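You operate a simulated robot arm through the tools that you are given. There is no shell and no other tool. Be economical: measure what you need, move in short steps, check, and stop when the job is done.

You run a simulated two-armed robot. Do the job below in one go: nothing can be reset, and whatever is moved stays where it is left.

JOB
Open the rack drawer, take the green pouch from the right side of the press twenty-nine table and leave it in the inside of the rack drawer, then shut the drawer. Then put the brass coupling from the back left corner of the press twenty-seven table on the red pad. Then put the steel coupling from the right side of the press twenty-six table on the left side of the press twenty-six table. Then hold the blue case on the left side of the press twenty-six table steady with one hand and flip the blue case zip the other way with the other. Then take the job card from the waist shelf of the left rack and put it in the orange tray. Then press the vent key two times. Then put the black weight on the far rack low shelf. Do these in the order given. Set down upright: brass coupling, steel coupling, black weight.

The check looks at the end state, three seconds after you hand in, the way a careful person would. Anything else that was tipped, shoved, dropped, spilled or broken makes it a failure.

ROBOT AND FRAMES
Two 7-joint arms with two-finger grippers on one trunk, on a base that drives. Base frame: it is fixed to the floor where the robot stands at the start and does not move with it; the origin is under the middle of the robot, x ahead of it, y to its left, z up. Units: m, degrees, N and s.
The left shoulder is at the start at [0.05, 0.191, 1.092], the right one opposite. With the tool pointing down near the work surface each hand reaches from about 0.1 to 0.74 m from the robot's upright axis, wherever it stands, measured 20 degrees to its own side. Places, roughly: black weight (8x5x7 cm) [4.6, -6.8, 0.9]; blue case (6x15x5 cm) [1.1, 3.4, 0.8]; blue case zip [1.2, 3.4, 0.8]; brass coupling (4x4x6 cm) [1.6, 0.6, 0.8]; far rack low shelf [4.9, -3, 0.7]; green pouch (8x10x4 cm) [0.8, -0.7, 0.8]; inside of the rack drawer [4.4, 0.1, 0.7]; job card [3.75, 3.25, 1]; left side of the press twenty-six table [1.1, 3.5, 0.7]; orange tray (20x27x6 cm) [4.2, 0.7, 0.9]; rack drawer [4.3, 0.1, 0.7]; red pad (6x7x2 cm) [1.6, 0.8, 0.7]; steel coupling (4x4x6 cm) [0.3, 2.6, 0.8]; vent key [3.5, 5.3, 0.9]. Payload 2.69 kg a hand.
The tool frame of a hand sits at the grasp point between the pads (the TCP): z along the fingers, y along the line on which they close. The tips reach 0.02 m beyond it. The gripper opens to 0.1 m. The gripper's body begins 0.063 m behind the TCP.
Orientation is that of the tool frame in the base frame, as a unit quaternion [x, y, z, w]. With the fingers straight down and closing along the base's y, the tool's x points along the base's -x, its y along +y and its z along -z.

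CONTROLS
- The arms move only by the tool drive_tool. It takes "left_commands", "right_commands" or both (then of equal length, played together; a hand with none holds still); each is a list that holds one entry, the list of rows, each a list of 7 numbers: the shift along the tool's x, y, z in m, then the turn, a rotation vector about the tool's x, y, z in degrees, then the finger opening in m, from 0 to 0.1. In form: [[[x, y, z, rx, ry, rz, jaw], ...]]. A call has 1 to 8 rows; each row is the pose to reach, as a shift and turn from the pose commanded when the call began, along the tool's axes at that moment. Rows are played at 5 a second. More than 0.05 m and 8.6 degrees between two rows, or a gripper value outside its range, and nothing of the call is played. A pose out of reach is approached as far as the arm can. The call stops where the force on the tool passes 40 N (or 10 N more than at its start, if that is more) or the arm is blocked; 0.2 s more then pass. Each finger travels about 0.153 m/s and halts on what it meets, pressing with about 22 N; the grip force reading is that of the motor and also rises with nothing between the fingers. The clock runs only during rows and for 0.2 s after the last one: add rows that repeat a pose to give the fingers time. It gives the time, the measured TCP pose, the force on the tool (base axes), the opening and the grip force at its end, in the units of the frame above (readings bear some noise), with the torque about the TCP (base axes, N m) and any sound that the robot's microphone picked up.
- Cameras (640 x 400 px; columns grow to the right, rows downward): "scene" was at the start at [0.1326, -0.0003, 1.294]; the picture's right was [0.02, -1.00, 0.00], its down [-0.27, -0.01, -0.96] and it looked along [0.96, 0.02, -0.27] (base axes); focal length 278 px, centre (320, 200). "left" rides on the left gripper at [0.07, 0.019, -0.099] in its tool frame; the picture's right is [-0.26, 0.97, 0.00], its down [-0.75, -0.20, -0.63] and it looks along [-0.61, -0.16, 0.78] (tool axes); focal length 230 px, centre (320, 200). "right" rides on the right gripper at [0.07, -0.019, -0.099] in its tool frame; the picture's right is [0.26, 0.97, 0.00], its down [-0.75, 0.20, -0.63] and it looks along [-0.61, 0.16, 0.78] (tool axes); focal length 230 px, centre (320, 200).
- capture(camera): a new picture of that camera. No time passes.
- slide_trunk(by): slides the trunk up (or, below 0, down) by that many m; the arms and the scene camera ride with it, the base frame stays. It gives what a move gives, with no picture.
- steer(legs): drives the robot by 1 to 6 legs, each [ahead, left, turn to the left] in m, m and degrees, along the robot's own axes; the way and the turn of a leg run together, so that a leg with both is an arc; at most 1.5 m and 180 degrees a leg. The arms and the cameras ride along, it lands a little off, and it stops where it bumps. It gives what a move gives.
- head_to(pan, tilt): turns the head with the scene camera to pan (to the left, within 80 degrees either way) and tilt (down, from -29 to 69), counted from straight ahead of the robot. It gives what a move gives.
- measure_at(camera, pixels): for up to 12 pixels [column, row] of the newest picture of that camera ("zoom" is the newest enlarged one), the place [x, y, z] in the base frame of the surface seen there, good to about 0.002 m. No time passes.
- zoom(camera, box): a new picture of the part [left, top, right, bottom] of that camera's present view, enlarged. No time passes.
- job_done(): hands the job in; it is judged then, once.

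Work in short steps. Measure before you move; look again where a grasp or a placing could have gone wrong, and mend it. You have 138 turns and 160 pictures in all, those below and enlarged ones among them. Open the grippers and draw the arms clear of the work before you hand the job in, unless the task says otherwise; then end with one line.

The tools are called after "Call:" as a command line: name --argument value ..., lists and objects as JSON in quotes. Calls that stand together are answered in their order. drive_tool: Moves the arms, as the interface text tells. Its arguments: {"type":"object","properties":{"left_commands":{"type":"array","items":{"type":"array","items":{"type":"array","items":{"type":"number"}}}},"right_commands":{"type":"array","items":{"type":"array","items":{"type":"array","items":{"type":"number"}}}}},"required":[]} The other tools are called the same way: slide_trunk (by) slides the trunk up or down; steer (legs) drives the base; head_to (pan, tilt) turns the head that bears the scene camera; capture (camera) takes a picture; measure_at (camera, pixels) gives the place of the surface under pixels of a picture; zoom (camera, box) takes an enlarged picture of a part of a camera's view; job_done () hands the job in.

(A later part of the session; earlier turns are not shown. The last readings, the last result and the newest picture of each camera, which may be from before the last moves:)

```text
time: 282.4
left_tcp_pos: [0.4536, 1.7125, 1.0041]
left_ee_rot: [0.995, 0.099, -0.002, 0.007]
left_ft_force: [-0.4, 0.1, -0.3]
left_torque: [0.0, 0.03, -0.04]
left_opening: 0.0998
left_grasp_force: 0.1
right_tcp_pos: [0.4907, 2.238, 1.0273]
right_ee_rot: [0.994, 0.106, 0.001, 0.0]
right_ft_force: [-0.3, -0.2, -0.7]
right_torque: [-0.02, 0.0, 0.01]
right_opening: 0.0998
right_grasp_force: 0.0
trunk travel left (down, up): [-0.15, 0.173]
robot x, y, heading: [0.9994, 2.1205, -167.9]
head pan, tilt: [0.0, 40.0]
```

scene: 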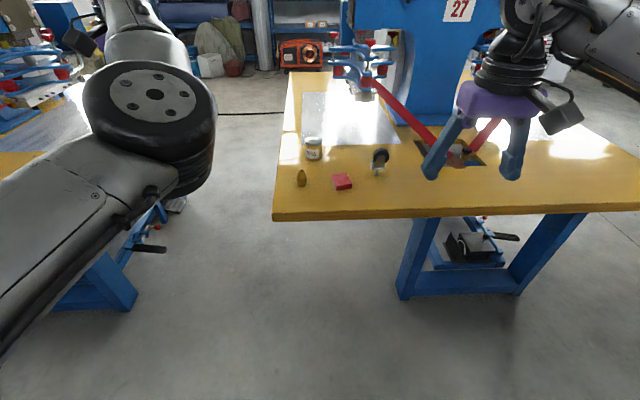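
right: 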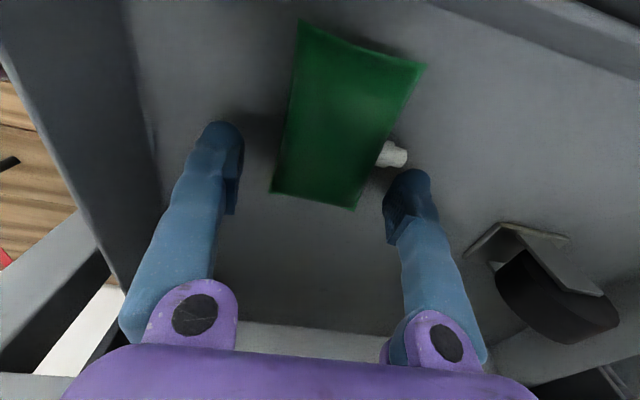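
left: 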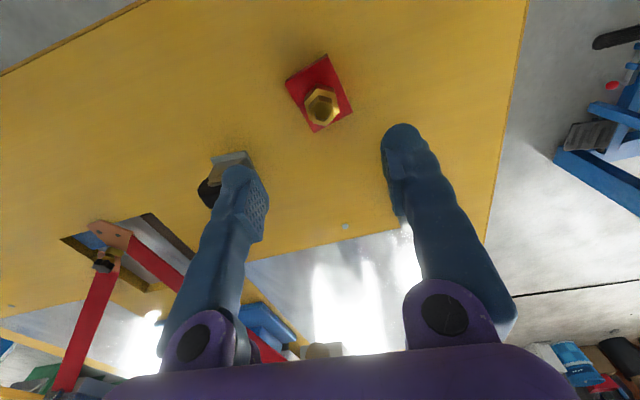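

Passing cleanly at the gap's middle. Continue out to the front and turn to face table 26.

Call:
steer --legs '[[1.42, 0, 0], [0, 0, 177], [-0.05, 0.66, 0]]'

Call:
head_to --pan 0 --tilt 35

Call:
capture --camera "scene"

```text
time: 302.7
left_tcp_pos: [-0.0306, 2.8561, 1.0042]
left_ee_rot: [-0.089, 0.996, 0.007, 0.002]
left_ft_force: [0.0, 1.0, -0.1]
left_torque: [0.03, 0.01, -0.01]
left_opening: 0.1
left_grasp_force: 0.2
right_tcp_pos: [-0.0762, 2.3309, 1.027]
right_ee_rot: [-0.096, 0.995, 0.0, 0.0]
right_ft_force: [-1.0, 0.0, 0.7]
right_torque: [0.01, 0.02, 0.0]
right_opening: 0.0999
right_grasp_force: 0.1
trunk travel left (down, up): [-0.15, 0.173]
robot x, y, heading: [-0.5829, 2.4607, 11.1]
head pan, tilt: [0.0, 40.0]
```

```text
time: 303.4
left_tcp_pos: [-0.0311, 2.8555, 1.004]
left_ee_rot: [-0.09, 0.996, 0.007, 0.003]
left_ft_force: [-0.4, -0.2, 0.5]
left_torque: [0.0, 0.02, -0.01]
left_opening: 0.1003
left_grasp_force: 0.1
right_tcp_pos: [-0.076, 2.3311, 1.0285]
right_ee_rot: [-0.095, 0.995, -0.001, -0.002]
right_ft_force: [-0.2, -0.5, 0.1]
right_torque: [0.0, -0.01, 0.04]
right_opening: 0.1
right_grasp_force: 0.1
trunk travel left (down, up): [-0.15, 0.173]
robot x, y, heading: [-0.586, 2.4576, 11.2]
head pan, tilt: [0.0, 35.0]
```

```text
114 pictures are left
```

scene: 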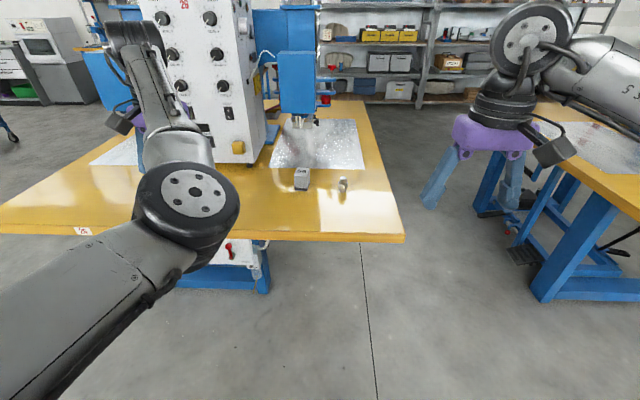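

Steel coupling at (343,188), with a grey block beside it at (302,178). Zoom and measure.

Call:
zoom --camera "scene" --box '[280, 150, 380, 220]'

Call:
measure_at --camera "zoom" --pixels '[[405, 190], [405, 220], [410, 250], [400, 275], [390, 225], [420, 225], [145, 180], [145, 230], [190, 200], [100, 200], [300, 60], [500, 280]]'

```text
5.71 times, centred on (330, 185) of scene
```

zoom: 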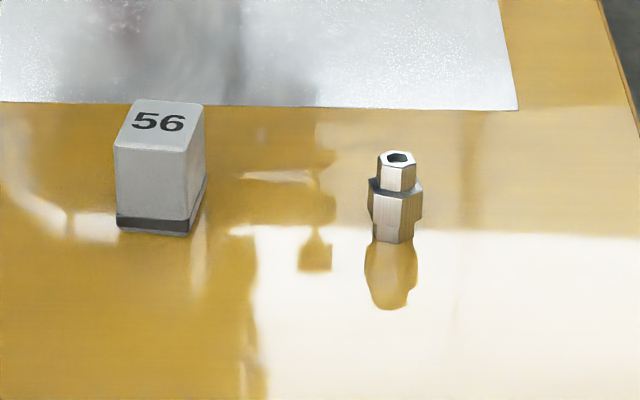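

```text
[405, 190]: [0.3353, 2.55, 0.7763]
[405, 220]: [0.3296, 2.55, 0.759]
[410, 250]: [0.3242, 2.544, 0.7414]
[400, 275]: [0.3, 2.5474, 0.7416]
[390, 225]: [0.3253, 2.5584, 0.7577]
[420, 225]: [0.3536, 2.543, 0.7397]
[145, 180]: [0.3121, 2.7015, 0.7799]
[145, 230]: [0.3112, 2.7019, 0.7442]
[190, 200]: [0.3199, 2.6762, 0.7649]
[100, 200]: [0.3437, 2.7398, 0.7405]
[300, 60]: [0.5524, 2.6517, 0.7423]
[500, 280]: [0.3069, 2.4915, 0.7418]
```

Coupling centre ≈(0.345,2.551). Drive 0.3 ahead, then move the right hand above it.

Call:
steer --legs '[[0.3, 0.1, 0]]'

Call:
drive_tool --right_commands '[[[-0.04, 0, 0.03, 0, 0, 0, 0.08], [-0.08, 0, 0.06, 0, 0, 0, 0.08], [-0.12, 0, 0.09, 0, 0, 0, 0.08], [-0.14, 0, 0.12, 0, 0, 0, 0.08], [-0.14, 0, 0.12, 0, 0, 0, 0.08]]]'

Call:
capture --camera "right"

```text
time: 305.5
left_tcp_pos: [0.2379, 3.0149, 1.0036]
left_ee_rot: [-0.092, 0.996, 0.006, 0.002]
left_ft_force: [0.9, -0.1, -0.5]
left_torque: [0.01, -0.01, -0.03]
left_opening: 0.1
left_grasp_force: 0.0
right_tcp_pos: [0.1935, 2.489, 1.0273]
right_ee_rot: [-0.099, 0.995, 0.0, 0.0]
right_ft_force: [0.5, 0.2, 0.4]
right_torque: [-0.03, -0.01, 0.01]
right_opening: 0.0999
right_grasp_force: 0.1
trunk travel left (down, up): [-0.15, 0.173]
robot x, y, heading: [-0.3067, 2.6107, 11.7]
head pan, tilt: [0.0, 35.0]
```

```text
time: 306.7
left_tcp_pos: [0.2364, 3.0126, 1.0047]
left_ee_rot: [-0.092, 0.996, 0.007, 0.003]
left_ft_force: [0.1, 0.4, 0.2]
left_torque: [0.0, 0.0, 0.02]
left_opening: 0.0997
left_grasp_force: 0.1
right_tcp_pos: [0.332, 2.5169, 0.9054]
right_ee_rot: [-0.1, 0.995, 0.0, 0.0]
right_ft_force: [0.0, -0.2, -0.4]
right_torque: [0.0, 0.0, 0.01]
right_opening: 0.0801
right_grasp_force: 0.0
trunk travel left (down, up): [-0.15, 0.173]
robot x, y, heading: [-0.3104, 2.6119, 11.4]
head pan, tilt: [0.0, 35.0]
```

```text
112 pictures are left
```

right: 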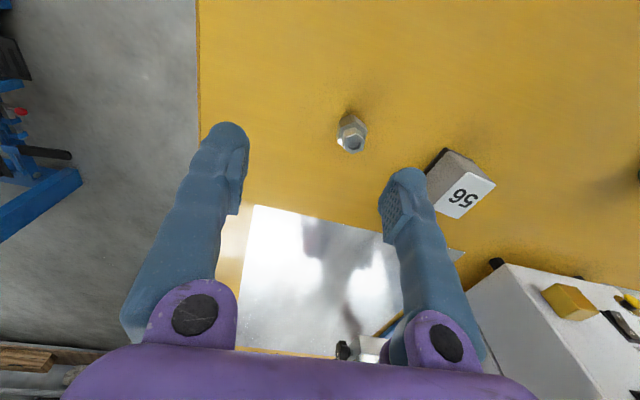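

Measure the coupling (352,133) from this camera.

Call:
measure_at --camera "right" --pixels '[[352, 120], [340, 128], [366, 128], [352, 147], [338, 138], [364, 138], [350, 116]]'

```text
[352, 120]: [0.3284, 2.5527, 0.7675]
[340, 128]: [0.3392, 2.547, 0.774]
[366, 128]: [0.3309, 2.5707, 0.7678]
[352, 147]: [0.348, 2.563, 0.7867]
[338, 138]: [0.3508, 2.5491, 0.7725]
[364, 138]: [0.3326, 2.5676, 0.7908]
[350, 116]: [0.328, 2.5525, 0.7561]
```

Centre ≈(0.343,2.556). Shift, descend to z≈0.772 and grip.

Call:
drive_tool --right_commands '[[[-0.009, 0.018, 0.02, 0, 0, 0, 0.08], [-0.0186, 0.036, 0.05, 0, 0, 0, 0.08], [-0.0186, 0.036, 0.09, 0, 0, 0, 0.08], [-0.0186, 0.036, 0.133, 0, 0, 0, 0.08], [-0.0186, 0.036, 0.133, 0, 0, 0, 0.08], [-0.0186, 0.036, 0.133, 0, 0, 0, 0.03], [-0.0186, 0.036, 0.133, 0, 0, 0, 0], [-0.0186, 0.036, 0.133, 0, 0, 0, 0]]]'

Call:
capture --camera "right"

```text
time: 308.5
left_tcp_pos: [0.2362, 3.0131, 1.0021]
left_ee_rot: [-0.092, 0.996, 0.006, 0.003]
left_ft_force: [0.3, -0.1, -0.3]
left_torque: [0.02, -0.01, 0.03]
left_opening: 0.1003
left_grasp_force: 0.1
right_tcp_pos: [0.341, 2.5543, 0.7754]
right_ee_rot: [-0.099, 0.995, -0.001, -0.001]
right_ft_force: [-0.4, 0.2, 0.5]
right_torque: [0.0, 0.02, -0.01]
right_opening: 0.0312
right_grasp_force: 21.8
trunk travel left (down, up): [-0.15, 0.173]
robot x, y, heading: [-0.3133, 2.6141, 11.4]
head pan, tilt: [0.0, 35.0]
```

```text
111 pictures are left
```

right: 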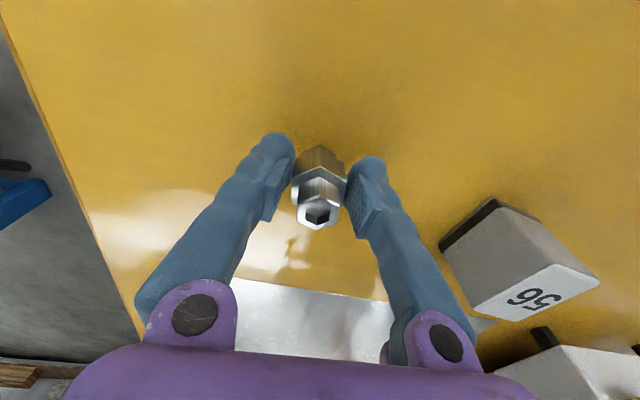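

Gripped (0.031). Lift, retract, and look left for a route around table 26.

Call:
drive_tool --right_commands '[[[0, 0, -0.04, 0, 0, 0, 0], [0, 0, -0.08, 0, 0, 0, 0], [0.02, 0, -0.12, 0, 0, 0, 0], [0.05, 0, -0.155, 0, 0, 0, 0], [0.08, 0, -0.19, 0, 0, 0, 0], [0.11, 0, -0.225, 0, 0, 0, 0], [0.14, 0, -0.25, 0, 0, 0, 0]]]'

Call:
steer --legs '[[-0.35, 0, 0]]'

Call:
head_to --pan 60 --tilt 25

Call:
capture --camera "scene"

```text
time: 310.1
left_tcp_pos: [0.2364, 3.0138, 1.0043]
left_ee_rot: [-0.092, 0.996, 0.007, 0.003]
left_ft_force: [-0.3, -0.6, 0.7]
left_torque: [-0.01, -0.02, 0.0]
left_opening: 0.0999
left_grasp_force: 0.0
right_tcp_pos: [0.2029, 2.527, 1.0254]
right_ee_rot: [-0.099, 0.995, 0.0, -0.001]
right_ft_force: [-0.1, 0.4, -2.2]
right_torque: [-0.04, -0.01, 0.0]
right_opening: 0.0313
right_grasp_force: 21.6
trunk travel left (down, up): [-0.15, 0.173]
robot x, y, heading: [-0.3106, 2.613, 11.5]
head pan, tilt: [0.0, 35.0]
```

```text
time: 312.4
left_tcp_pos: [-0.1067, 2.9401, 1.0049]
left_ee_rot: [-0.089, 0.996, 0.006, 0.003]
left_ft_force: [0.1, 0.6, 0.7]
left_torque: [0.01, 0.02, 0.01]
left_opening: 0.0999
left_grasp_force: 0.0
right_tcp_pos: [-0.1429, 2.4543, 1.0241]
right_ee_rot: [-0.096, 0.995, 0.0, -0.002]
right_ft_force: [-0.6, 0.3, -2.2]
right_torque: [-0.01, 0.02, -0.02]
right_opening: 0.0312
right_grasp_force: 22.5
trunk travel left (down, up): [-0.15, 0.173]
robot x, y, heading: [-0.6608, 2.547, 11.0]
head pan, tilt: [0.0, 35.0]
```

```text
time: 313.7
left_tcp_pos: [-0.108, 2.941, 1.0037]
left_ee_rot: [-0.09, 0.996, 0.006, 0.002]
left_ft_force: [0.3, -0.5, -0.1]
left_torque: [-0.05, 0.0, 0.05]
left_opening: 0.0999
left_grasp_force: 0.1
right_tcp_pos: [-0.1429, 2.4549, 1.0244]
right_ee_rot: [-0.096, 0.995, -0.001, -0.001]
right_ft_force: [0.5, 0.2, -2.2]
right_torque: [0.02, -0.03, -0.02]
right_opening: 0.0312
right_grasp_force: 22.3
trunk travel left (down, up): [-0.15, 0.173]
robot x, y, heading: [-0.6601, 2.5468, 11.4]
head pan, tilt: [60.0, 25.0]
```

```text
110 pictures are left
```

scene: 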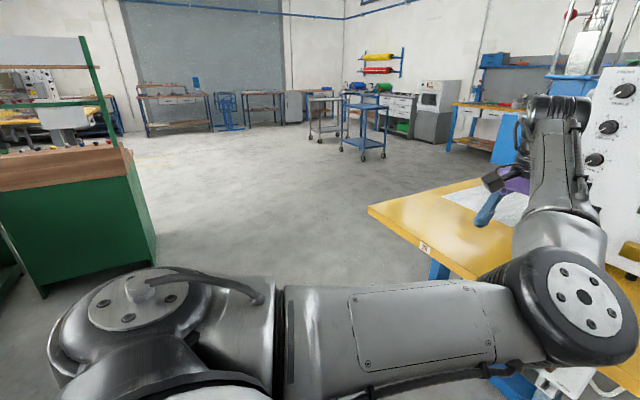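

The left side is open floor. Measure the green bench corner and table corner for the route.

Call:
measure_at --camera "scene" --pixels '[[155, 262], [45, 295], [370, 207], [350, 160], [385, 158], [315, 140], [455, 150], [485, 182], [250, 200], [330, 250]]'

```text
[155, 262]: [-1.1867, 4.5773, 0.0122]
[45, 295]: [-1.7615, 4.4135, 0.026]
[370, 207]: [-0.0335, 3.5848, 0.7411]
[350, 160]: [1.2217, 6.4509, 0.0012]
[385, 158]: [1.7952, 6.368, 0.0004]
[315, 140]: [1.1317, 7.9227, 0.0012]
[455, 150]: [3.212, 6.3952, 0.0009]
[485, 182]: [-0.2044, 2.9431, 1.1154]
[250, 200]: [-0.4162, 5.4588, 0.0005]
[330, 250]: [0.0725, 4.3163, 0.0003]
```

Driving around the open left side of table 26 to its back edge.

Call:
steer --legs '[[0.174, 1.345, 0], [0.774, 0.561, 0], [1.402, -0.125, 0], [0.678, -0.695, 0], [0, 0, 180], [0.15, 0.658, 0]]'

Call:
head_to --pan 0 --tilt 40

Call:
capture --camera "scene"

```text
time: 356.8
left_tcp_pos: [1.5975, 3.0921, 1.0044]
left_ee_rot: [0.994, 0.109, -0.001, 0.006]
left_ft_force: [-1.2, -0.2, -0.1]
left_torque: [-0.05, -0.01, -0.05]
left_opening: 0.1001
left_grasp_force: 0.0
right_tcp_pos: [1.6133, 3.579, 1.0246]
right_ee_rot: [0.993, 0.115, 0.0, 0.0]
right_ft_force: [0.2, 0.2, -1.3]
right_torque: [0.0, 0.01, 0.0]
right_opening: 0.0302
right_grasp_force: 22.6
trunk travel left (down, up): [-0.15, 0.173]
robot x, y, heading: [2.1354, 3.5105, -166.8]
head pan, tilt: [60.0, 25.0]
```

```text
time: 358.1
left_tcp_pos: [1.5972, 3.0927, 1.0038]
left_ee_rot: [0.994, 0.11, -0.003, 0.007]
left_ft_force: [1.0, 0.0, -0.9]
left_torque: [-0.03, 0.0, 0.02]
left_opening: 0.0998
left_grasp_force: 0.0
right_tcp_pos: [1.6136, 3.579, 1.0258]
right_ee_rot: [0.993, 0.115, 0.001, 0.0]
right_ft_force: [0.5, 0.4, -1.3]
right_torque: [-0.01, -0.02, 0.02]
right_opening: 0.0307
right_grasp_force: 22.5
trunk travel left (down, up): [-0.15, 0.173]
robot x, y, heading: [2.132, 3.5117, -166.6]
head pan, tilt: [0.0, 40.0]
```

```text
109 pictures are left
```

scene: 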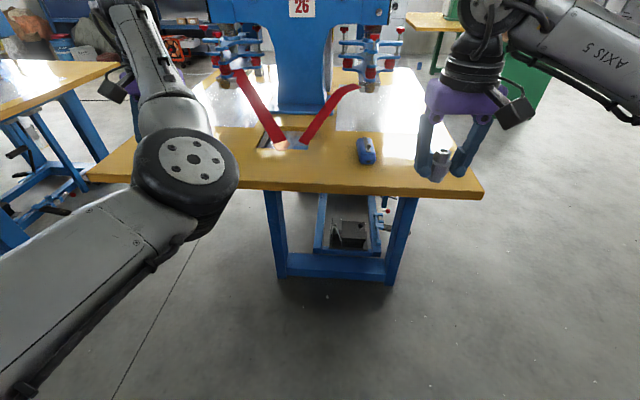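

Blue case at (365,150). Zoom to find the free table spot and the case details.

Call:
zoom --camera "scene" --box '[330, 110, 490, 210]'

Call:
measure_at --camera "zoom" --pixels '[[140, 120], [110, 130], [185, 215], [130, 215], [150, 165], [270, 200], [330, 160], [290, 270], [250, 120], [600, 345], [330, 60], [150, 310]]'

```text
4.00 times, centred on (410, 160) of scene
```

zoom: 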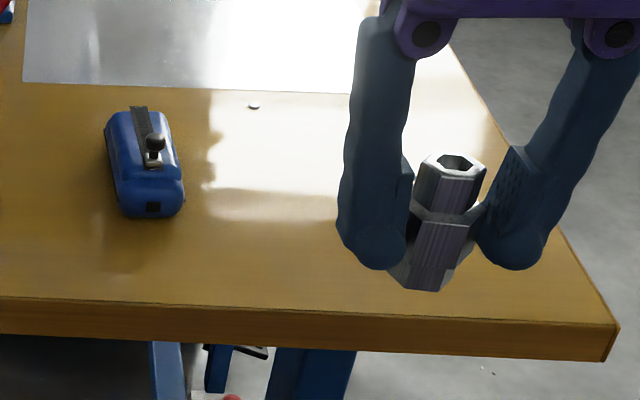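

```text
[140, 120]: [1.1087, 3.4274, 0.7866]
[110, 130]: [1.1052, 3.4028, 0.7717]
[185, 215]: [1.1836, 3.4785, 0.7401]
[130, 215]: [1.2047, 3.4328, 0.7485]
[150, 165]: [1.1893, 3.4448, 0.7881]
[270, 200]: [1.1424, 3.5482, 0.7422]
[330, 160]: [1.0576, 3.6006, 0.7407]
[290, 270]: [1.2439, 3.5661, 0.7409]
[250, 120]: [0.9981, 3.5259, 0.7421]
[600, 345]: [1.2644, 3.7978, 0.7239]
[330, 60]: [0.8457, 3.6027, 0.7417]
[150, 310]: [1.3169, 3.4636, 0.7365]
```

Free spot at ≈(1.10,3.63). Drive closer and move the right hand above it.

Call:
steer --legs '[[0.38, -0.1, 0]]'

Call:
drive_tool --right_commands '[[[-0.035, -0.023, 0.02, 0, 0, 0, 0], [-0.07, -0.046, 0.04, 0, 0, 0, 0], [-0.106, -0.07, 0.07, 0, 0, 0, 0], [-0.106, -0.07, 0.11, 0, 0, 0, 0], [-0.106, -0.07, 0.15, 0, 0, 0, 0], [-0.106, -0.07, 0.15, 0, 0, 0, 0]]]'

Call:
capture --camera "right"

```text
time: 360.6
left_tcp_pos: [1.2063, 3.1043, 1.0051]
left_ee_rot: [0.994, 0.108, -0.002, 0.006]
left_ft_force: [-0.4, 0.2, 0.3]
left_torque: [0.04, -0.01, 0.0]
left_opening: 0.0997
left_grasp_force: 0.1
right_tcp_pos: [1.2241, 3.5903, 1.0239]
right_ee_rot: [0.993, 0.115, 0.002, 0.0]
right_ft_force: [-0.8, -0.1, -1.5]
right_torque: [0.01, -0.08, 0.0]
right_opening: 0.0305
right_grasp_force: 21.8
trunk travel left (down, up): [-0.15, 0.173]
robot x, y, heading: [1.7437, 3.5223, -166.8]
head pan, tilt: [0.0, 40.0]
```

```text
refused: row 3 steps farther than a row can; nothing moved
```

```text
107 pictures are left
```

right: 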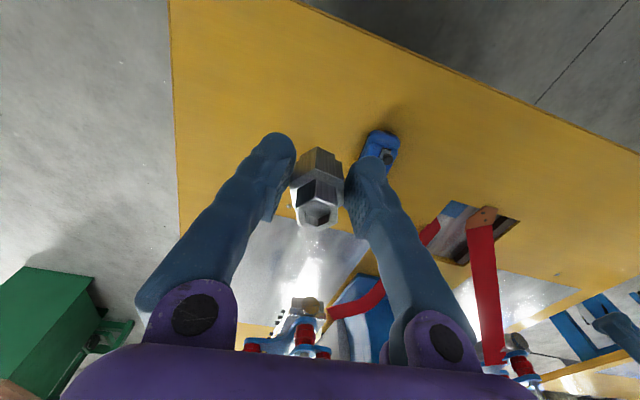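

Repeat with smaller steps.

Call:
drive_tool --right_commands '[[[-0.03, -0.02, 0.02, 0, 0, 0, 0], [-0.06, -0.04, 0.04, 0, 0, 0, 0], [-0.09, -0.055, 0.06, 0, 0, 0, 0], [-0.11, -0.068, 0.09, 0, 0, 0, 0], [-0.11, -0.068, 0.13, 0, 0, 0, 0], [-0.11, -0.068, 0.17, 0, 0, 0, 0], [-0.11, -0.068, 0.21, 0, 0, 0, 0], [-0.11, -0.068, 0.21, 0, 0, 0, 0]]]'

Call:
capture --camera "right"

```text
time: 362.4
left_tcp_pos: [1.2078, 3.1044, 1.0044]
left_ee_rot: [0.994, 0.109, -0.003, 0.006]
left_ft_force: [0.1, 0.2, 0.1]
left_torque: [-0.02, 0.03, 0.02]
left_opening: 0.0998
left_grasp_force: 0.0
right_tcp_pos: [1.1027, 3.6346, 0.8151]
right_ee_rot: [0.994, 0.113, 0.0, 0.0]
right_ft_force: [-0.4, 0.1, -2.9]
right_torque: [0.01, -0.05, -0.01]
right_opening: 0.0307
right_grasp_force: 21.9
trunk travel left (down, up): [-0.15, 0.173]
robot x, y, heading: [1.7418, 3.5231, -167.3]
head pan, tilt: [0.0, 40.0]
```

```text
106 pictures are left
```

right: 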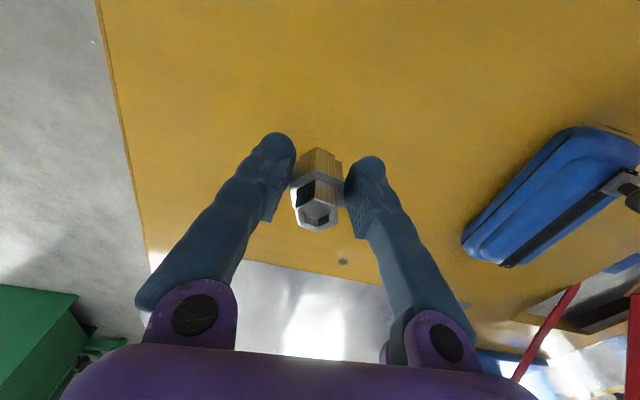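

Lower 3.8 cm onto the table, release, and rise.

Call:
drive_tool --right_commands '[[[0, 0, 0.02, 0, 0, 0, 0], [0, 0, 0.038, 0, 0, 0, 0], [0, 0, 0.038, 0, 0, 0, 0], [0, 0, 0.038, 0, 0, 0, 0.045], [0, 0, 0.038, 0, 0, 0, 0.08], [0, 0, -0.01, 0, 0, 0, 0.08], [0, 0, -0.055, 0, 0, 0, 0.08], [0, 0, -0.1, 0, 0, 0, 0.08]]]'

Call:
capture --camera "right"

```text
time: 364.1
left_tcp_pos: [1.2086, 3.1035, 1.0052]
left_ee_rot: [0.994, 0.108, -0.002, 0.007]
left_ft_force: [-0.8, -0.2, 0.5]
left_torque: [0.0, 0.05, 0.03]
left_opening: 0.1001
left_grasp_force: 0.1
right_tcp_pos: [1.106, 3.6331, 0.9165]
right_ee_rot: [0.993, 0.115, 0.0, 0.0]
right_ft_force: [-0.1, -0.2, 0.1]
right_torque: [0.02, 0.0, 0.0]
right_opening: 0.0799
right_grasp_force: 0.0
trunk travel left (down, up): [-0.15, 0.173]
robot x, y, heading: [1.7426, 3.5228, -167.0]
head pan, tilt: [0.0, 40.0]
```

```text
105 pictures are left
```

right: 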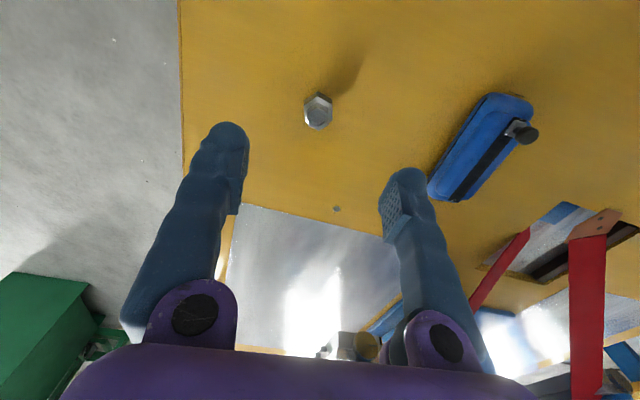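

The steel coupling stands upright. Now examine the case zip closely.

Call:
zoom --camera "right" --box '[410, 70, 570, 220]'

Call:
capture --camera "scene"

Call:
zoom --camera "scene" --box '[310, 160, 430, 250]'

```text
2.67 times, centred on (490, 145) of right
```

zoom: 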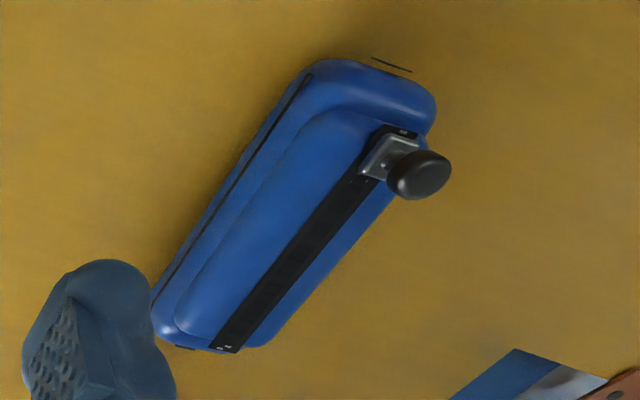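

```text
103 pictures are left
```

scene: 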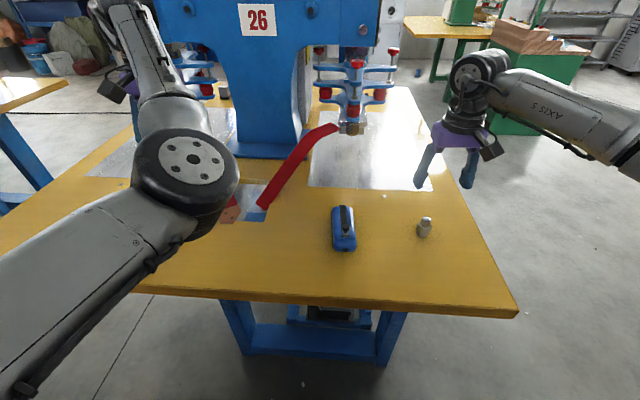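

```text
4.44 times, centred on (370, 205) of scene
```

zoom: 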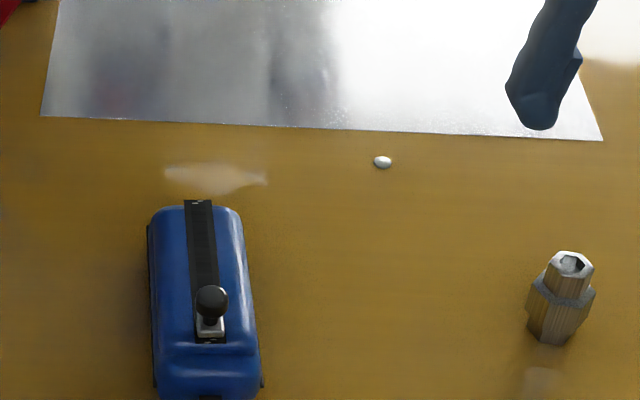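

The slider with a knob is at the near end of a track along the case. Measure knob, track ends, and the case body.

Call:
measure_at --camera "zoom" --pixels '[[211, 295], [211, 325], [211, 340], [199, 205], [203, 250], [170, 225], [235, 225], [158, 360], [255, 360], [205, 375], [228, 275], [170, 275]]'

Call:
measure_at --camera "right" --pixels '[[528, 135], [520, 128], [470, 198], [510, 120], [450, 195], [495, 97], [530, 105], [440, 182]]'

```text
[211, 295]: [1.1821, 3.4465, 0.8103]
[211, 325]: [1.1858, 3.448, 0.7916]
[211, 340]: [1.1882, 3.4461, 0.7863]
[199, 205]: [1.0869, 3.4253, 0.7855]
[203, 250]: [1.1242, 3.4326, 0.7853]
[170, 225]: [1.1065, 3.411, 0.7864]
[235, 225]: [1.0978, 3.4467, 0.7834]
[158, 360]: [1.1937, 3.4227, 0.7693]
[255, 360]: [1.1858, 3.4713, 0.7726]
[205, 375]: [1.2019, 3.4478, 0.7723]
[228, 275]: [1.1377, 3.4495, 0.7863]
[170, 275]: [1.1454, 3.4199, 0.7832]
```

```text
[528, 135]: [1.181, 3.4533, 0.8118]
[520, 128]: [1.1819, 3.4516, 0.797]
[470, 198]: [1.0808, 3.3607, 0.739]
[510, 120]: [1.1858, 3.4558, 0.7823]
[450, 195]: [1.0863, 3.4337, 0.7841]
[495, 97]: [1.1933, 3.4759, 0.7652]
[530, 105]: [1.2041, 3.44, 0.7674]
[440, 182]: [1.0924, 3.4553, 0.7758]
```

The track runs along the robot's forward direction (≈10 cm). Plan: right hand pitched 45° grips the case's near end from behind, left hand pushes the knob forward from above. First pitch the right hand behind the case.

Call:
drive_tool --right_commands '[[[0.025, 0.033, 0.0, 0, -7.5, 0, 0.1], [0.05, 0.066, 0.0, 0, -15, 0, 0.1], [0.075, 0.1, 0.01, 0, -22.5, 0, 0.1], [0.1, 0.133, 0.02, 0, -30, 0, 0.1], [0.125, 0.166, 0.035, 0, -37.5, 0, 0.1], [0.15, 0.2, 0.05, 0, -45, 0, 0.1], [0.15, 0.2, 0.05, 0, -45, 0, 0.1]]]'

Call:
capture --camera "scene"

Call:
capture --camera "right"

```text
time: 365.8
left_tcp_pos: [1.2074, 3.1039, 1.0048]
left_ee_rot: [0.994, 0.108, -0.003, 0.007]
left_ft_force: [0.5, -0.1, -0.5]
left_torque: [0.02, -0.03, -0.02]
left_opening: 0.1002
left_grasp_force: 0.0
right_tcp_pos: [1.2963, 3.4712, 0.866]
right_ee_rot: [0.918, 0.106, -0.38, 0.044]
right_ft_force: [0.1, 0.3, -0.3]
right_torque: [0.02, -0.01, -0.01]
right_opening: 0.1001
right_grasp_force: 0.1
trunk travel left (down, up): [-0.15, 0.173]
robot x, y, heading: [1.7456, 3.5216, -166.7]
head pan, tilt: [0.0, 40.0]
```

```text
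101 pictures are left
```

scene: 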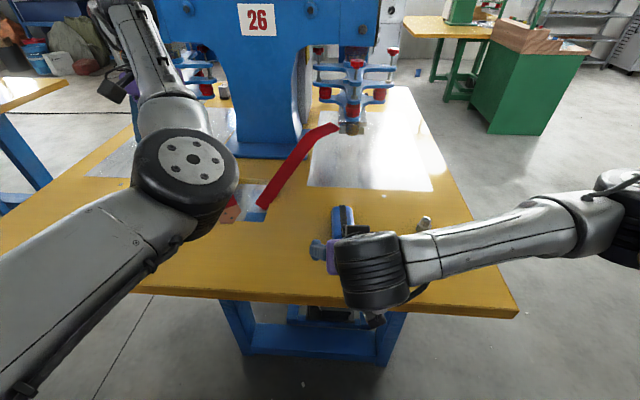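

```text
100 pictures are left
```

right: 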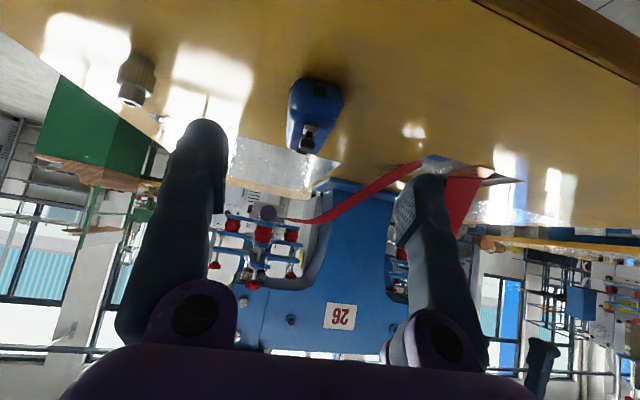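

The case lies centred ahead of the pitched hand. Advance along the finger direction to the case's near end (TCP ≈(1.19,3.449,0.768)).

Call:
drive_tool --right_commands '[[[-0.002, -0.001, 0.036, 0, 0, 0, 0.1], [-0.004, -0.001, 0.073, 0, 0, 0, 0.1], [-0.006, -0.002, 0.11, 0, 0, 0, 0.1], [-0.0076, -0.0023, 0.145, 0, 0, 0, 0.1], [-0.0076, -0.0023, 0.145, 0, 0, 0, 0.1]]]'

Call:
capture --camera "right"

```text
time: 366.9
left_tcp_pos: [1.2067, 3.1029, 1.0052]
left_ee_rot: [0.994, 0.108, -0.003, 0.007]
left_ft_force: [-0.2, 0.1, -0.4]
left_torque: [0.0, 0.04, 0.04]
left_opening: 0.1
left_grasp_force: 0.1
right_tcp_pos: [1.1895, 3.4464, 0.7685]
right_ee_rot: [0.918, 0.106, -0.38, 0.044]
right_ft_force: [0.5, -0.3, -0.1]
right_torque: [0.02, 0.0, -0.02]
right_opening: 0.1
right_grasp_force: 0.1
trunk travel left (down, up): [-0.15, 0.173]
robot x, y, heading: [1.7465, 3.5172, -166.8]
head pan, tilt: [0.0, 40.0]
```

```text
99 pictures are left
```

right: 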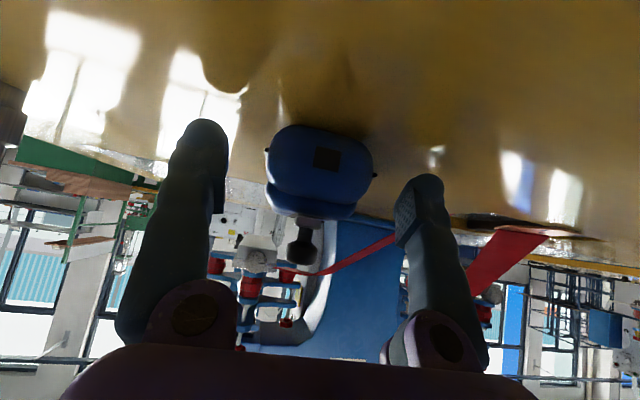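

Centred around the case. Close the right fingers to hold it.

Call:
drive_tool --right_commands '[[[0, 0, 0, 0, 0, 0, 0.075], [0, 0, 0, 0, 0, 0, 0.06], [0, 0, 0, 0, 0, 0, 0.04], [0, 0, 0, 0, 0, 0, 0.03], [0, 0, 0, 0, 0, 0, 0.03]]]'

Call:
capture --camera "scene"

Call:
zoom --camera "scene" --box '[290, 170, 450, 270]'

```text
time: 368.1
left_tcp_pos: [1.2076, 3.1029, 1.0039]
left_ee_rot: [0.994, 0.108, -0.003, 0.006]
left_ft_force: [0.9, -0.5, 0.0]
left_torque: [-0.02, 0.02, 0.03]
left_opening: 0.1
left_grasp_force: 0.0
right_tcp_pos: [1.1903, 3.4457, 0.7684]
right_ee_rot: [0.918, 0.106, -0.38, 0.045]
right_ft_force: [-0.3, 0.3, 1.1]
right_torque: [0.03, -0.02, 0.0]
right_opening: 0.0551
right_grasp_force: 22.0
trunk travel left (down, up): [-0.15, 0.173]
robot x, y, heading: [1.7435, 3.5207, -166.8]
head pan, tilt: [0.0, 40.0]
```

```text
98 pictures are left
```

scene: 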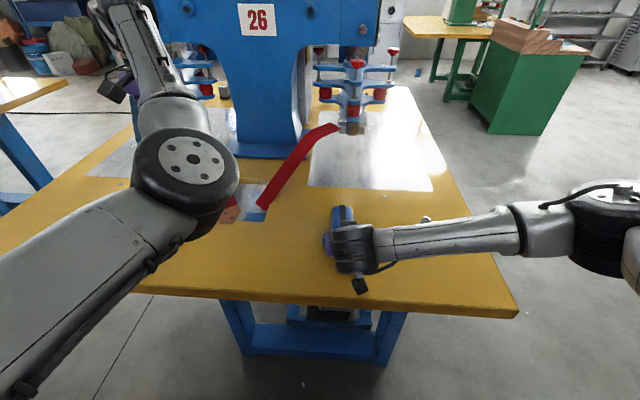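

```text
4.00 times, centred on (370, 220) of scene
```

zoom: 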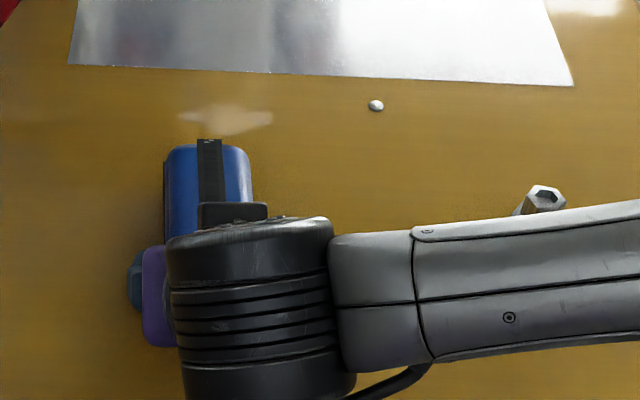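

The held case reads 0.055 wide. Measure the wrist surfaces to verify clearance above the knob for the left hand.

Call:
measure_at --camera "zoom" --pixels '[[235, 212], [210, 210], [260, 210], [200, 240], [300, 225], [250, 230], [155, 260], [130, 280], [370, 240], [460, 225], [160, 320], [210, 150]]'

Call:
capture --camera "left"

```text
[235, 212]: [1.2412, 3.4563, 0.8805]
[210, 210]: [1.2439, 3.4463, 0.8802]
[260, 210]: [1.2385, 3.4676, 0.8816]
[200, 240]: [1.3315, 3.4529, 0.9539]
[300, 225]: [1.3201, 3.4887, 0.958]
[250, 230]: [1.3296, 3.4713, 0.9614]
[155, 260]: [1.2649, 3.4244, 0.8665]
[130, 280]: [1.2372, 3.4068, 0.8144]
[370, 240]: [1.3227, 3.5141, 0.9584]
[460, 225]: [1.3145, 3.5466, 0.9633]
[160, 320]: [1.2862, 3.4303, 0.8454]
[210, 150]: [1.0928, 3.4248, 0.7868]
```

```text
96 pictures are left
```

left: 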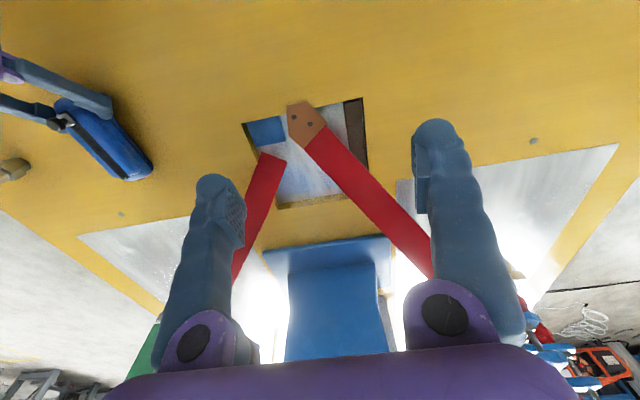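

The knob is free (nearest right-hand part at x≈1.24). I'll bring the left hand over laterally at height, staying forward, with a 4 cm opening to straddle the knob.

Call:
drive_tool --left_commands '[[[-0.01, -0.04, 0, 0, 0, 0, 0.06], [-0.01, -0.08, 0, 0, 0, 0, 0.05], [-0.01, -0.12, 0, 0, 0, 0, 0.045], [-0.005, -0.16, 0, 0, 0, 0, 0.045], [0, -0.2, 0.01, 0, 0, 0, 0.045], [0.005, -0.24, 0.02, 0, 0, 0, 0.045], [0.01, -0.28, 0.03, 0, 0, 0, 0.045], [0.01, -0.28, 0.03, 0, 0, 0, 0.045]]]'

Call:
capture --camera "left"

Call:
capture --camera "scene"

```text
time: 369.9
left_tcp_pos: [1.1338, 3.3638, 0.9876]
left_ee_rot: [0.993, 0.118, -0.025, -0.001]
left_ft_force: [0.6, 0.6, 0.6]
left_torque: [0.03, 0.0, 0.0]
left_opening: 0.0452
left_grasp_force: 0.1
left hand out of reach, approached as far as the arm can: row 1, 2, 3, 4, 5, 6, 7
right_tcp_pos: [1.1896, 3.4478, 0.7679]
right_ee_rot: [0.918, 0.105, -0.379, 0.044]
right_ft_force: [0.3, -0.6, 0.2]
right_torque: [0.0, -0.05, 0.02]
right_opening: 0.055
right_grasp_force: 21.9
trunk travel left (down, up): [-0.15, 0.173]
robot x, y, heading: [1.7437, 3.5214, -166.7]
head pan, tilt: [0.0, 40.0]
```

```text
95 pictures are left
```

left: 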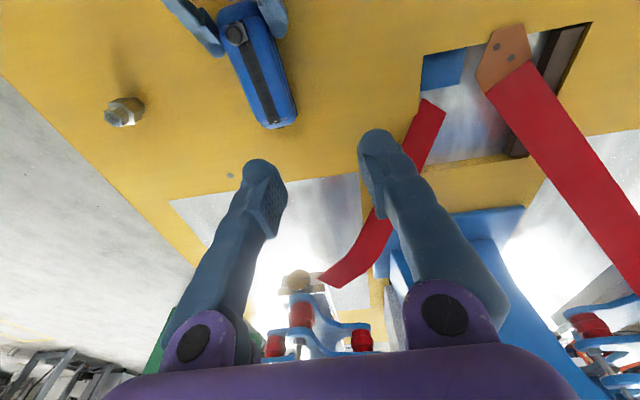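

```text
94 pictures are left
```

scene: 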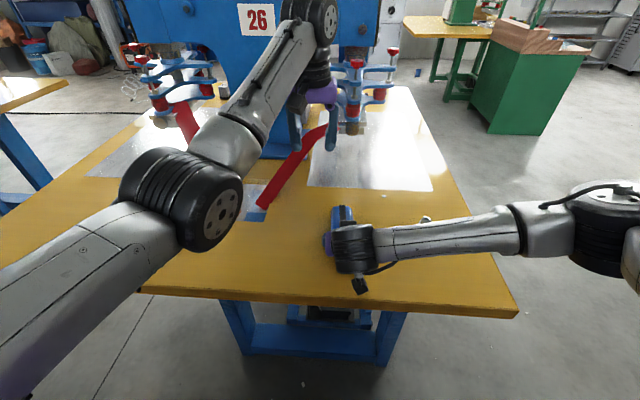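

The left arm lags slightly at this height. I'll step down and toward the knob, then re-check.

Call:
drive_tool --left_commands '[[[0.01, -0.02, 0.02, 0, 0, 0, 0.045], [0.02, -0.04, 0.04, 0, 0, 0, 0.045], [0.02, -0.05, 0.06, 0, 0, 0, 0.045], [0.02, -0.05, 0.06, 0, 0, 0, 0.045]]]'

Call:
capture --camera "left"

Call:
measure_at --camera "scene" --pixels '[[310, 20], [290, 10], [260, 40], [320, 95], [270, 60]]'

```text
time: 370.9
left_tcp_pos: [1.1655, 3.4301, 0.909]
left_ee_rot: [0.994, 0.108, -0.004, 0.006]
left_ft_force: [-0.6, 0.4, 0.1]
left_torque: [-0.03, 0.04, -0.01]
left_opening: 0.045
left_grasp_force: 0.1
right_tcp_pos: [1.1889, 3.4478, 0.7694]
right_ee_rot: [0.918, 0.105, -0.379, 0.044]
right_ft_force: [-0.1, -0.7, -0.1]
right_torque: [0.03, 0.02, 0.0]
right_opening: 0.055
right_grasp_force: 22.0
trunk travel left (down, up): [-0.15, 0.173]
robot x, y, heading: [1.7434, 3.5254, -166.9]
head pan, tilt: [0.0, 40.0]
```

```text
93 pictures are left
```

left: 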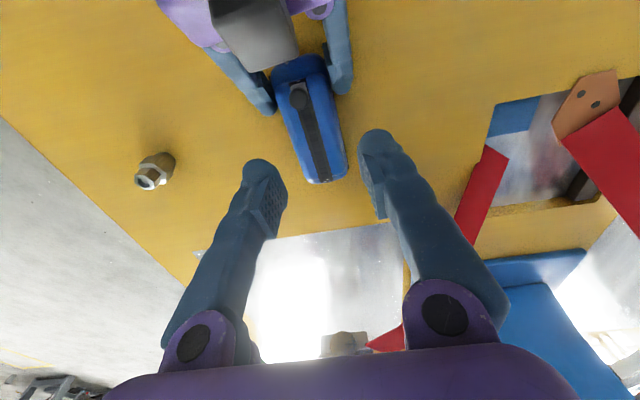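

```text
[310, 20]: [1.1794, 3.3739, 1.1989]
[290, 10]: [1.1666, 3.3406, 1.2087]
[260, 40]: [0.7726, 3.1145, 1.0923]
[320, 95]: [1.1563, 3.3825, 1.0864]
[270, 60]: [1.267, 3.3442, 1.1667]
```

Left hand is settled. Measure the knob (298,98) and the right hand's nearest part (265,45).

Call:
measure_at --camera "left" --pixels '[[298, 98], [294, 100], [303, 92], [299, 108], [320, 178], [265, 45], [285, 60], [298, 84]]'

```text
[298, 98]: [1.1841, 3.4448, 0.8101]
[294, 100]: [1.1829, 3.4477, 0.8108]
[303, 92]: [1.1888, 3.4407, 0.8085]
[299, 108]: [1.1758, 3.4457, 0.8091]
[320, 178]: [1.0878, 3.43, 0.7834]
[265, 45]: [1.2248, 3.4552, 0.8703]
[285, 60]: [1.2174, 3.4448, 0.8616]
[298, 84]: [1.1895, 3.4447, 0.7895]
```

The left gripper's camera would come close to the right wrist if vertical. I'll lean the left hand 20° (wrist forward) at this height and check that it's reachable.

Call:
drive_tool --left_commands '[[[0, 0, 0, 0, 7, 0, 0.045], [0, 0, 0, 0, 14, 0, 0.045], [0, 0, 0, 0, 20, 0, 0.045], [0, 0, 0, 0, 20, 0, 0.045]]]'

Call:
capture --camera "left"

Call:
capture --camera "scene"

```text
time: 371.9
left_tcp_pos: [1.1939, 3.4348, 0.9168]
left_ee_rot: [0.979, 0.108, 0.17, -0.012]
left_ft_force: [-0.2, 0.2, -0.4]
left_torque: [0.04, -0.01, 0.04]
left_opening: 0.0451
left_grasp_force: 0.1
left hand out of reach, approached as far as the arm can: row 2, 3, 4
right_tcp_pos: [1.1893, 3.447, 0.769]
right_ee_rot: [0.918, 0.106, -0.38, 0.044]
right_ft_force: [0.0, -0.6, -0.3]
right_torque: [-0.02, 0.03, 0.01]
right_opening: 0.055
right_grasp_force: 21.9
trunk travel left (down, up): [-0.15, 0.173]
robot x, y, heading: [1.7432, 3.5213, -166.7]
head pan, tilt: [0.0, 40.0]
```

```text
92 pictures are left
```

left: 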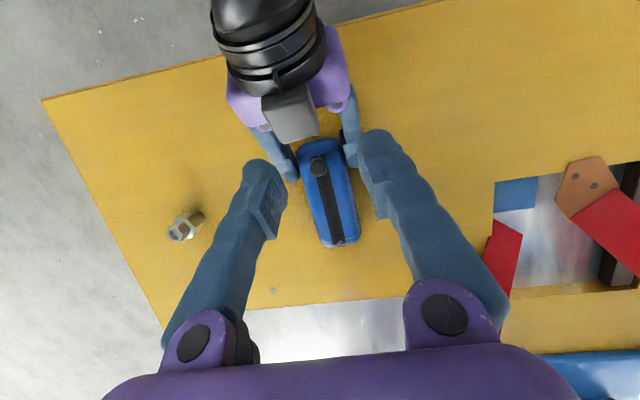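

```text
91 pictures are left
```

scene: 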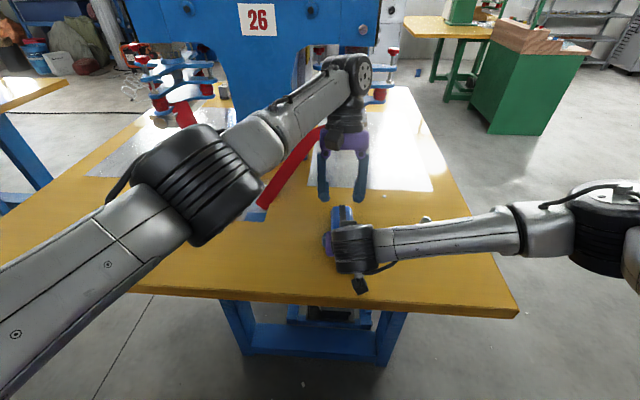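

The lean works (~20°) with the TCP pulled back a bit. Descend to 3.5 cm above the grasp height over the knob and check.

Call:
drive_tool --left_commands '[[[-0.001, -0.004, 0.02, 0, 0, 0, 0.045], [-0.002, -0.008, 0.04, 0, 0, 0, 0.045], [-0.0023, -0.0105, 0.062, 0, 0, 0, 0.045], [-0.0023, -0.0105, 0.062, 0, 0, 0, 0.045]]]'

Call:
capture --camera "left"

```text
time: 372.9
left_tcp_pos: [1.2104, 3.4504, 0.8598]
left_ee_rot: [0.979, 0.108, 0.17, -0.012]
left_ft_force: [-1.2, -0.2, -0.2]
left_torque: [0.03, -0.02, 0.0]
left_opening: 0.0449
left_grasp_force: 0.1
right_tcp_pos: [1.1893, 3.4477, 0.7682]
right_ee_rot: [0.918, 0.106, -0.38, 0.044]
right_ft_force: [0.3, -0.2, 0.0]
right_torque: [-0.02, 0.02, -0.03]
right_opening: 0.0548
right_grasp_force: 22.4
trunk travel left (down, up): [-0.15, 0.173]
robot x, y, heading: [1.7461, 3.5204, -166.9]
head pan, tilt: [0.0, 40.0]
```

```text
90 pictures are left
```

left: 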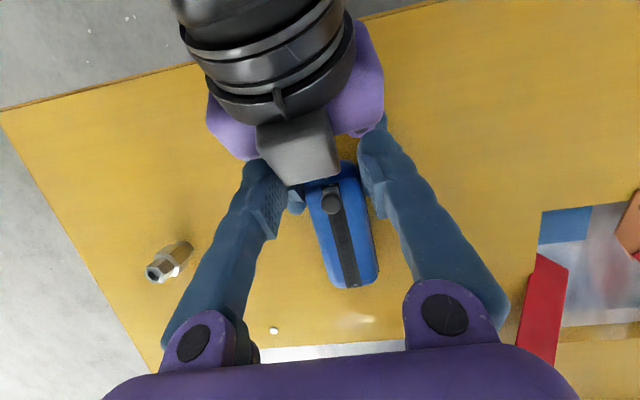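

The fingers straddle near the right hand's front piece; I'll move forward 3.3 cm first, then down 4.4 cm around the knob.

Call:
drive_tool --left_commands '[[[-0.016, 0, -0.006, 0, 0, 0, 0.045], [-0.031, 0, -0.0113, 0, 0, 0, 0.045], [-0.031, 0, -0.0113, 0, 0, 0, 0.045]]]'

Call:
capture --camera "left"

```text
time: 373.8
left_tcp_pos: [1.1982, 3.4427, 0.8601]
left_ee_rot: [0.979, 0.108, 0.17, -0.012]
left_ft_force: [0.5, 0.2, -0.3]
left_torque: [0.01, 0.0, 0.0]
left_opening: 0.045
left_grasp_force: 0.0
left hand out of reach, approached as far as the arm can: row 1, 2, 3
right_tcp_pos: [1.189, 3.4471, 0.7683]
right_ee_rot: [0.918, 0.105, -0.38, 0.043]
right_ft_force: [-0.2, 1.2, 0.0]
right_torque: [0.0, -0.03, -0.04]
right_opening: 0.0549
right_grasp_force: 21.9
trunk travel left (down, up): [-0.15, 0.173]
robot x, y, heading: [1.7439, 3.5217, -166.7]
head pan, tilt: [0.0, 40.0]
```

```text
89 pictures are left
```

left: 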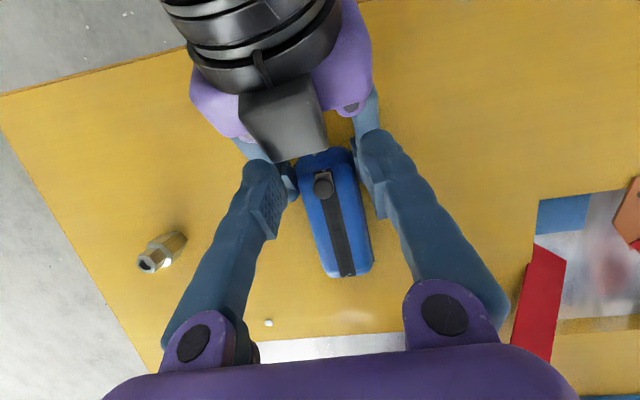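

The lean limits forward reach. Better: re-grip with the right hand lower (60° pitch) so the left can work nearly upright. First raise the left hand and reduce its lean.

Call:
drive_tool --left_commands '[[[0.01, 0, -0.028, 0, -5, 0, 0.045], [0.02, 0, -0.056, 0, -10, 0, 0.045], [0.025, 0, -0.07, 0, -12, 0, 0.045], [0.025, 0, -0.07, 0, -12, 0, 0.045]]]'

Call:
drive_tool --right_commands '[[[0, 0, 0, 0, 0, 0, 0.065], [0, 0, 0, 0, 0, 0, 0.08], [0, 0, 0, 0, -5, 0, 0.08], [0, 0, 0, 0, -10, 0, 0.08], [0, 0, 0, 0, -15, 0, 0.08], [0, 0, 0, 0, -15, 0, 0.08]]]'

Call:
capture --camera "left"

```text
time: 374.8
left_tcp_pos: [1.2, 3.4447, 0.9369]
left_ee_rot: [0.992, 0.108, 0.066, -0.001]
left_ft_force: [-0.8, 0.4, 1.2]
left_torque: [0.01, -0.01, 0.02]
left_opening: 0.0451
left_grasp_force: 0.0
right_tcp_pos: [1.1892, 3.4473, 0.7692]
right_ee_rot: [0.918, 0.106, -0.379, 0.044]
right_ft_force: [0.4, -0.9, -0.5]
right_torque: [-0.02, 0.02, -0.01]
right_opening: 0.0548
right_grasp_force: 21.8
trunk travel left (down, up): [-0.15, 0.173]
robot x, y, heading: [1.7454, 3.519, -166.7]
head pan, tilt: [0.0, 40.0]
```

```text
time: 376.1
left_tcp_pos: [1.2003, 3.4466, 0.9365]
left_ee_rot: [0.992, 0.108, 0.067, 0.0]
left_ft_force: [-0.6, 0.2, -0.4]
left_torque: [0.0, -0.02, 0.02]
left_opening: 0.0449
left_grasp_force: 0.0
right_tcp_pos: [1.1888, 3.4491, 0.7692]
right_ee_rot: [0.861, 0.099, -0.496, 0.057]
right_ft_force: [0.8, 0.1, 0.2]
right_torque: [0.0, 0.0, 0.0]
right_opening: 0.0798
right_grasp_force: 0.1
trunk travel left (down, up): [-0.15, 0.173]
robot x, y, heading: [1.7423, 3.5185, -166.8]
head pan, tilt: [0.0, 40.0]
```

```text
88 pictures are left
```

left: 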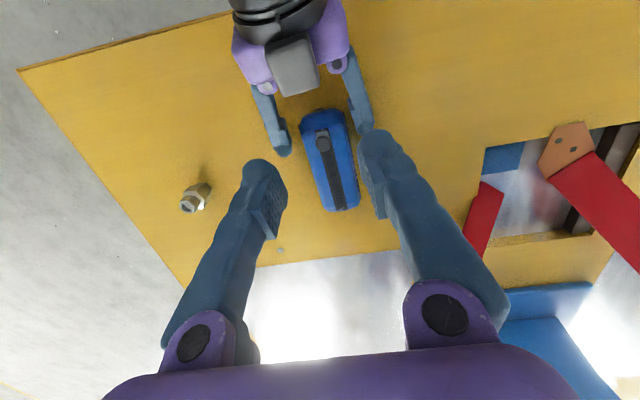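

Right hand is much lower now. Close it on the case, and bring the left hand to just above the knob.

Call:
drive_tool --left_commands '[[[-0.01, -0.001, 0, 0, 0, 0, 0.045], [-0.0198, -0.0024, -0.0026, 0, 0, 0, 0.045], [-0.025, -0.0024, 0.035, 0, 0, 0, 0.045], [-0.0317, -0.0024, 0.08, 0, 0, 0, 0.045], [-0.0317, -0.0024, 0.08, 0, 0, 0, 0.045]]]' --right_commands '[[[0, 0, 0, 0, 0, 0, 0.06], [0, 0, 0, 0, 0, 0, 0.04], [0, 0, 0, 0, 0, 0, 0.03], [0, 0, 0, 0, 0, 0, 0.03], [0, 0, 0, 0, 0, 0, 0.03]]]'

Call:
capture --camera "left"

```text
time: 377.4
left_tcp_pos: [1.1758, 3.4422, 0.8491]
left_ee_rot: [0.992, 0.108, 0.066, -0.001]
left_ft_force: [-0.4, -0.5, 0.5]
left_torque: [0.02, 0.02, 0.0]
left_opening: 0.0449
left_grasp_force: 0.1
right_tcp_pos: [1.1884, 3.4488, 0.7682]
right_ee_rot: [0.861, 0.099, -0.496, 0.057]
right_ft_force: [1.0, -0.3, 0.6]
right_torque: [-0.02, 0.07, -0.01]
right_opening: 0.0549
right_grasp_force: 22.1
trunk travel left (down, up): [-0.15, 0.173]
robot x, y, heading: [1.7417, 3.5191, -167.0]
head pan, tilt: [0.0, 40.0]
```

```text
87 pictures are left
```

left: 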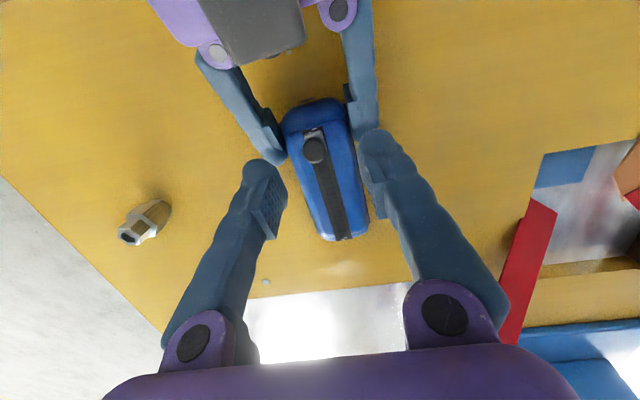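

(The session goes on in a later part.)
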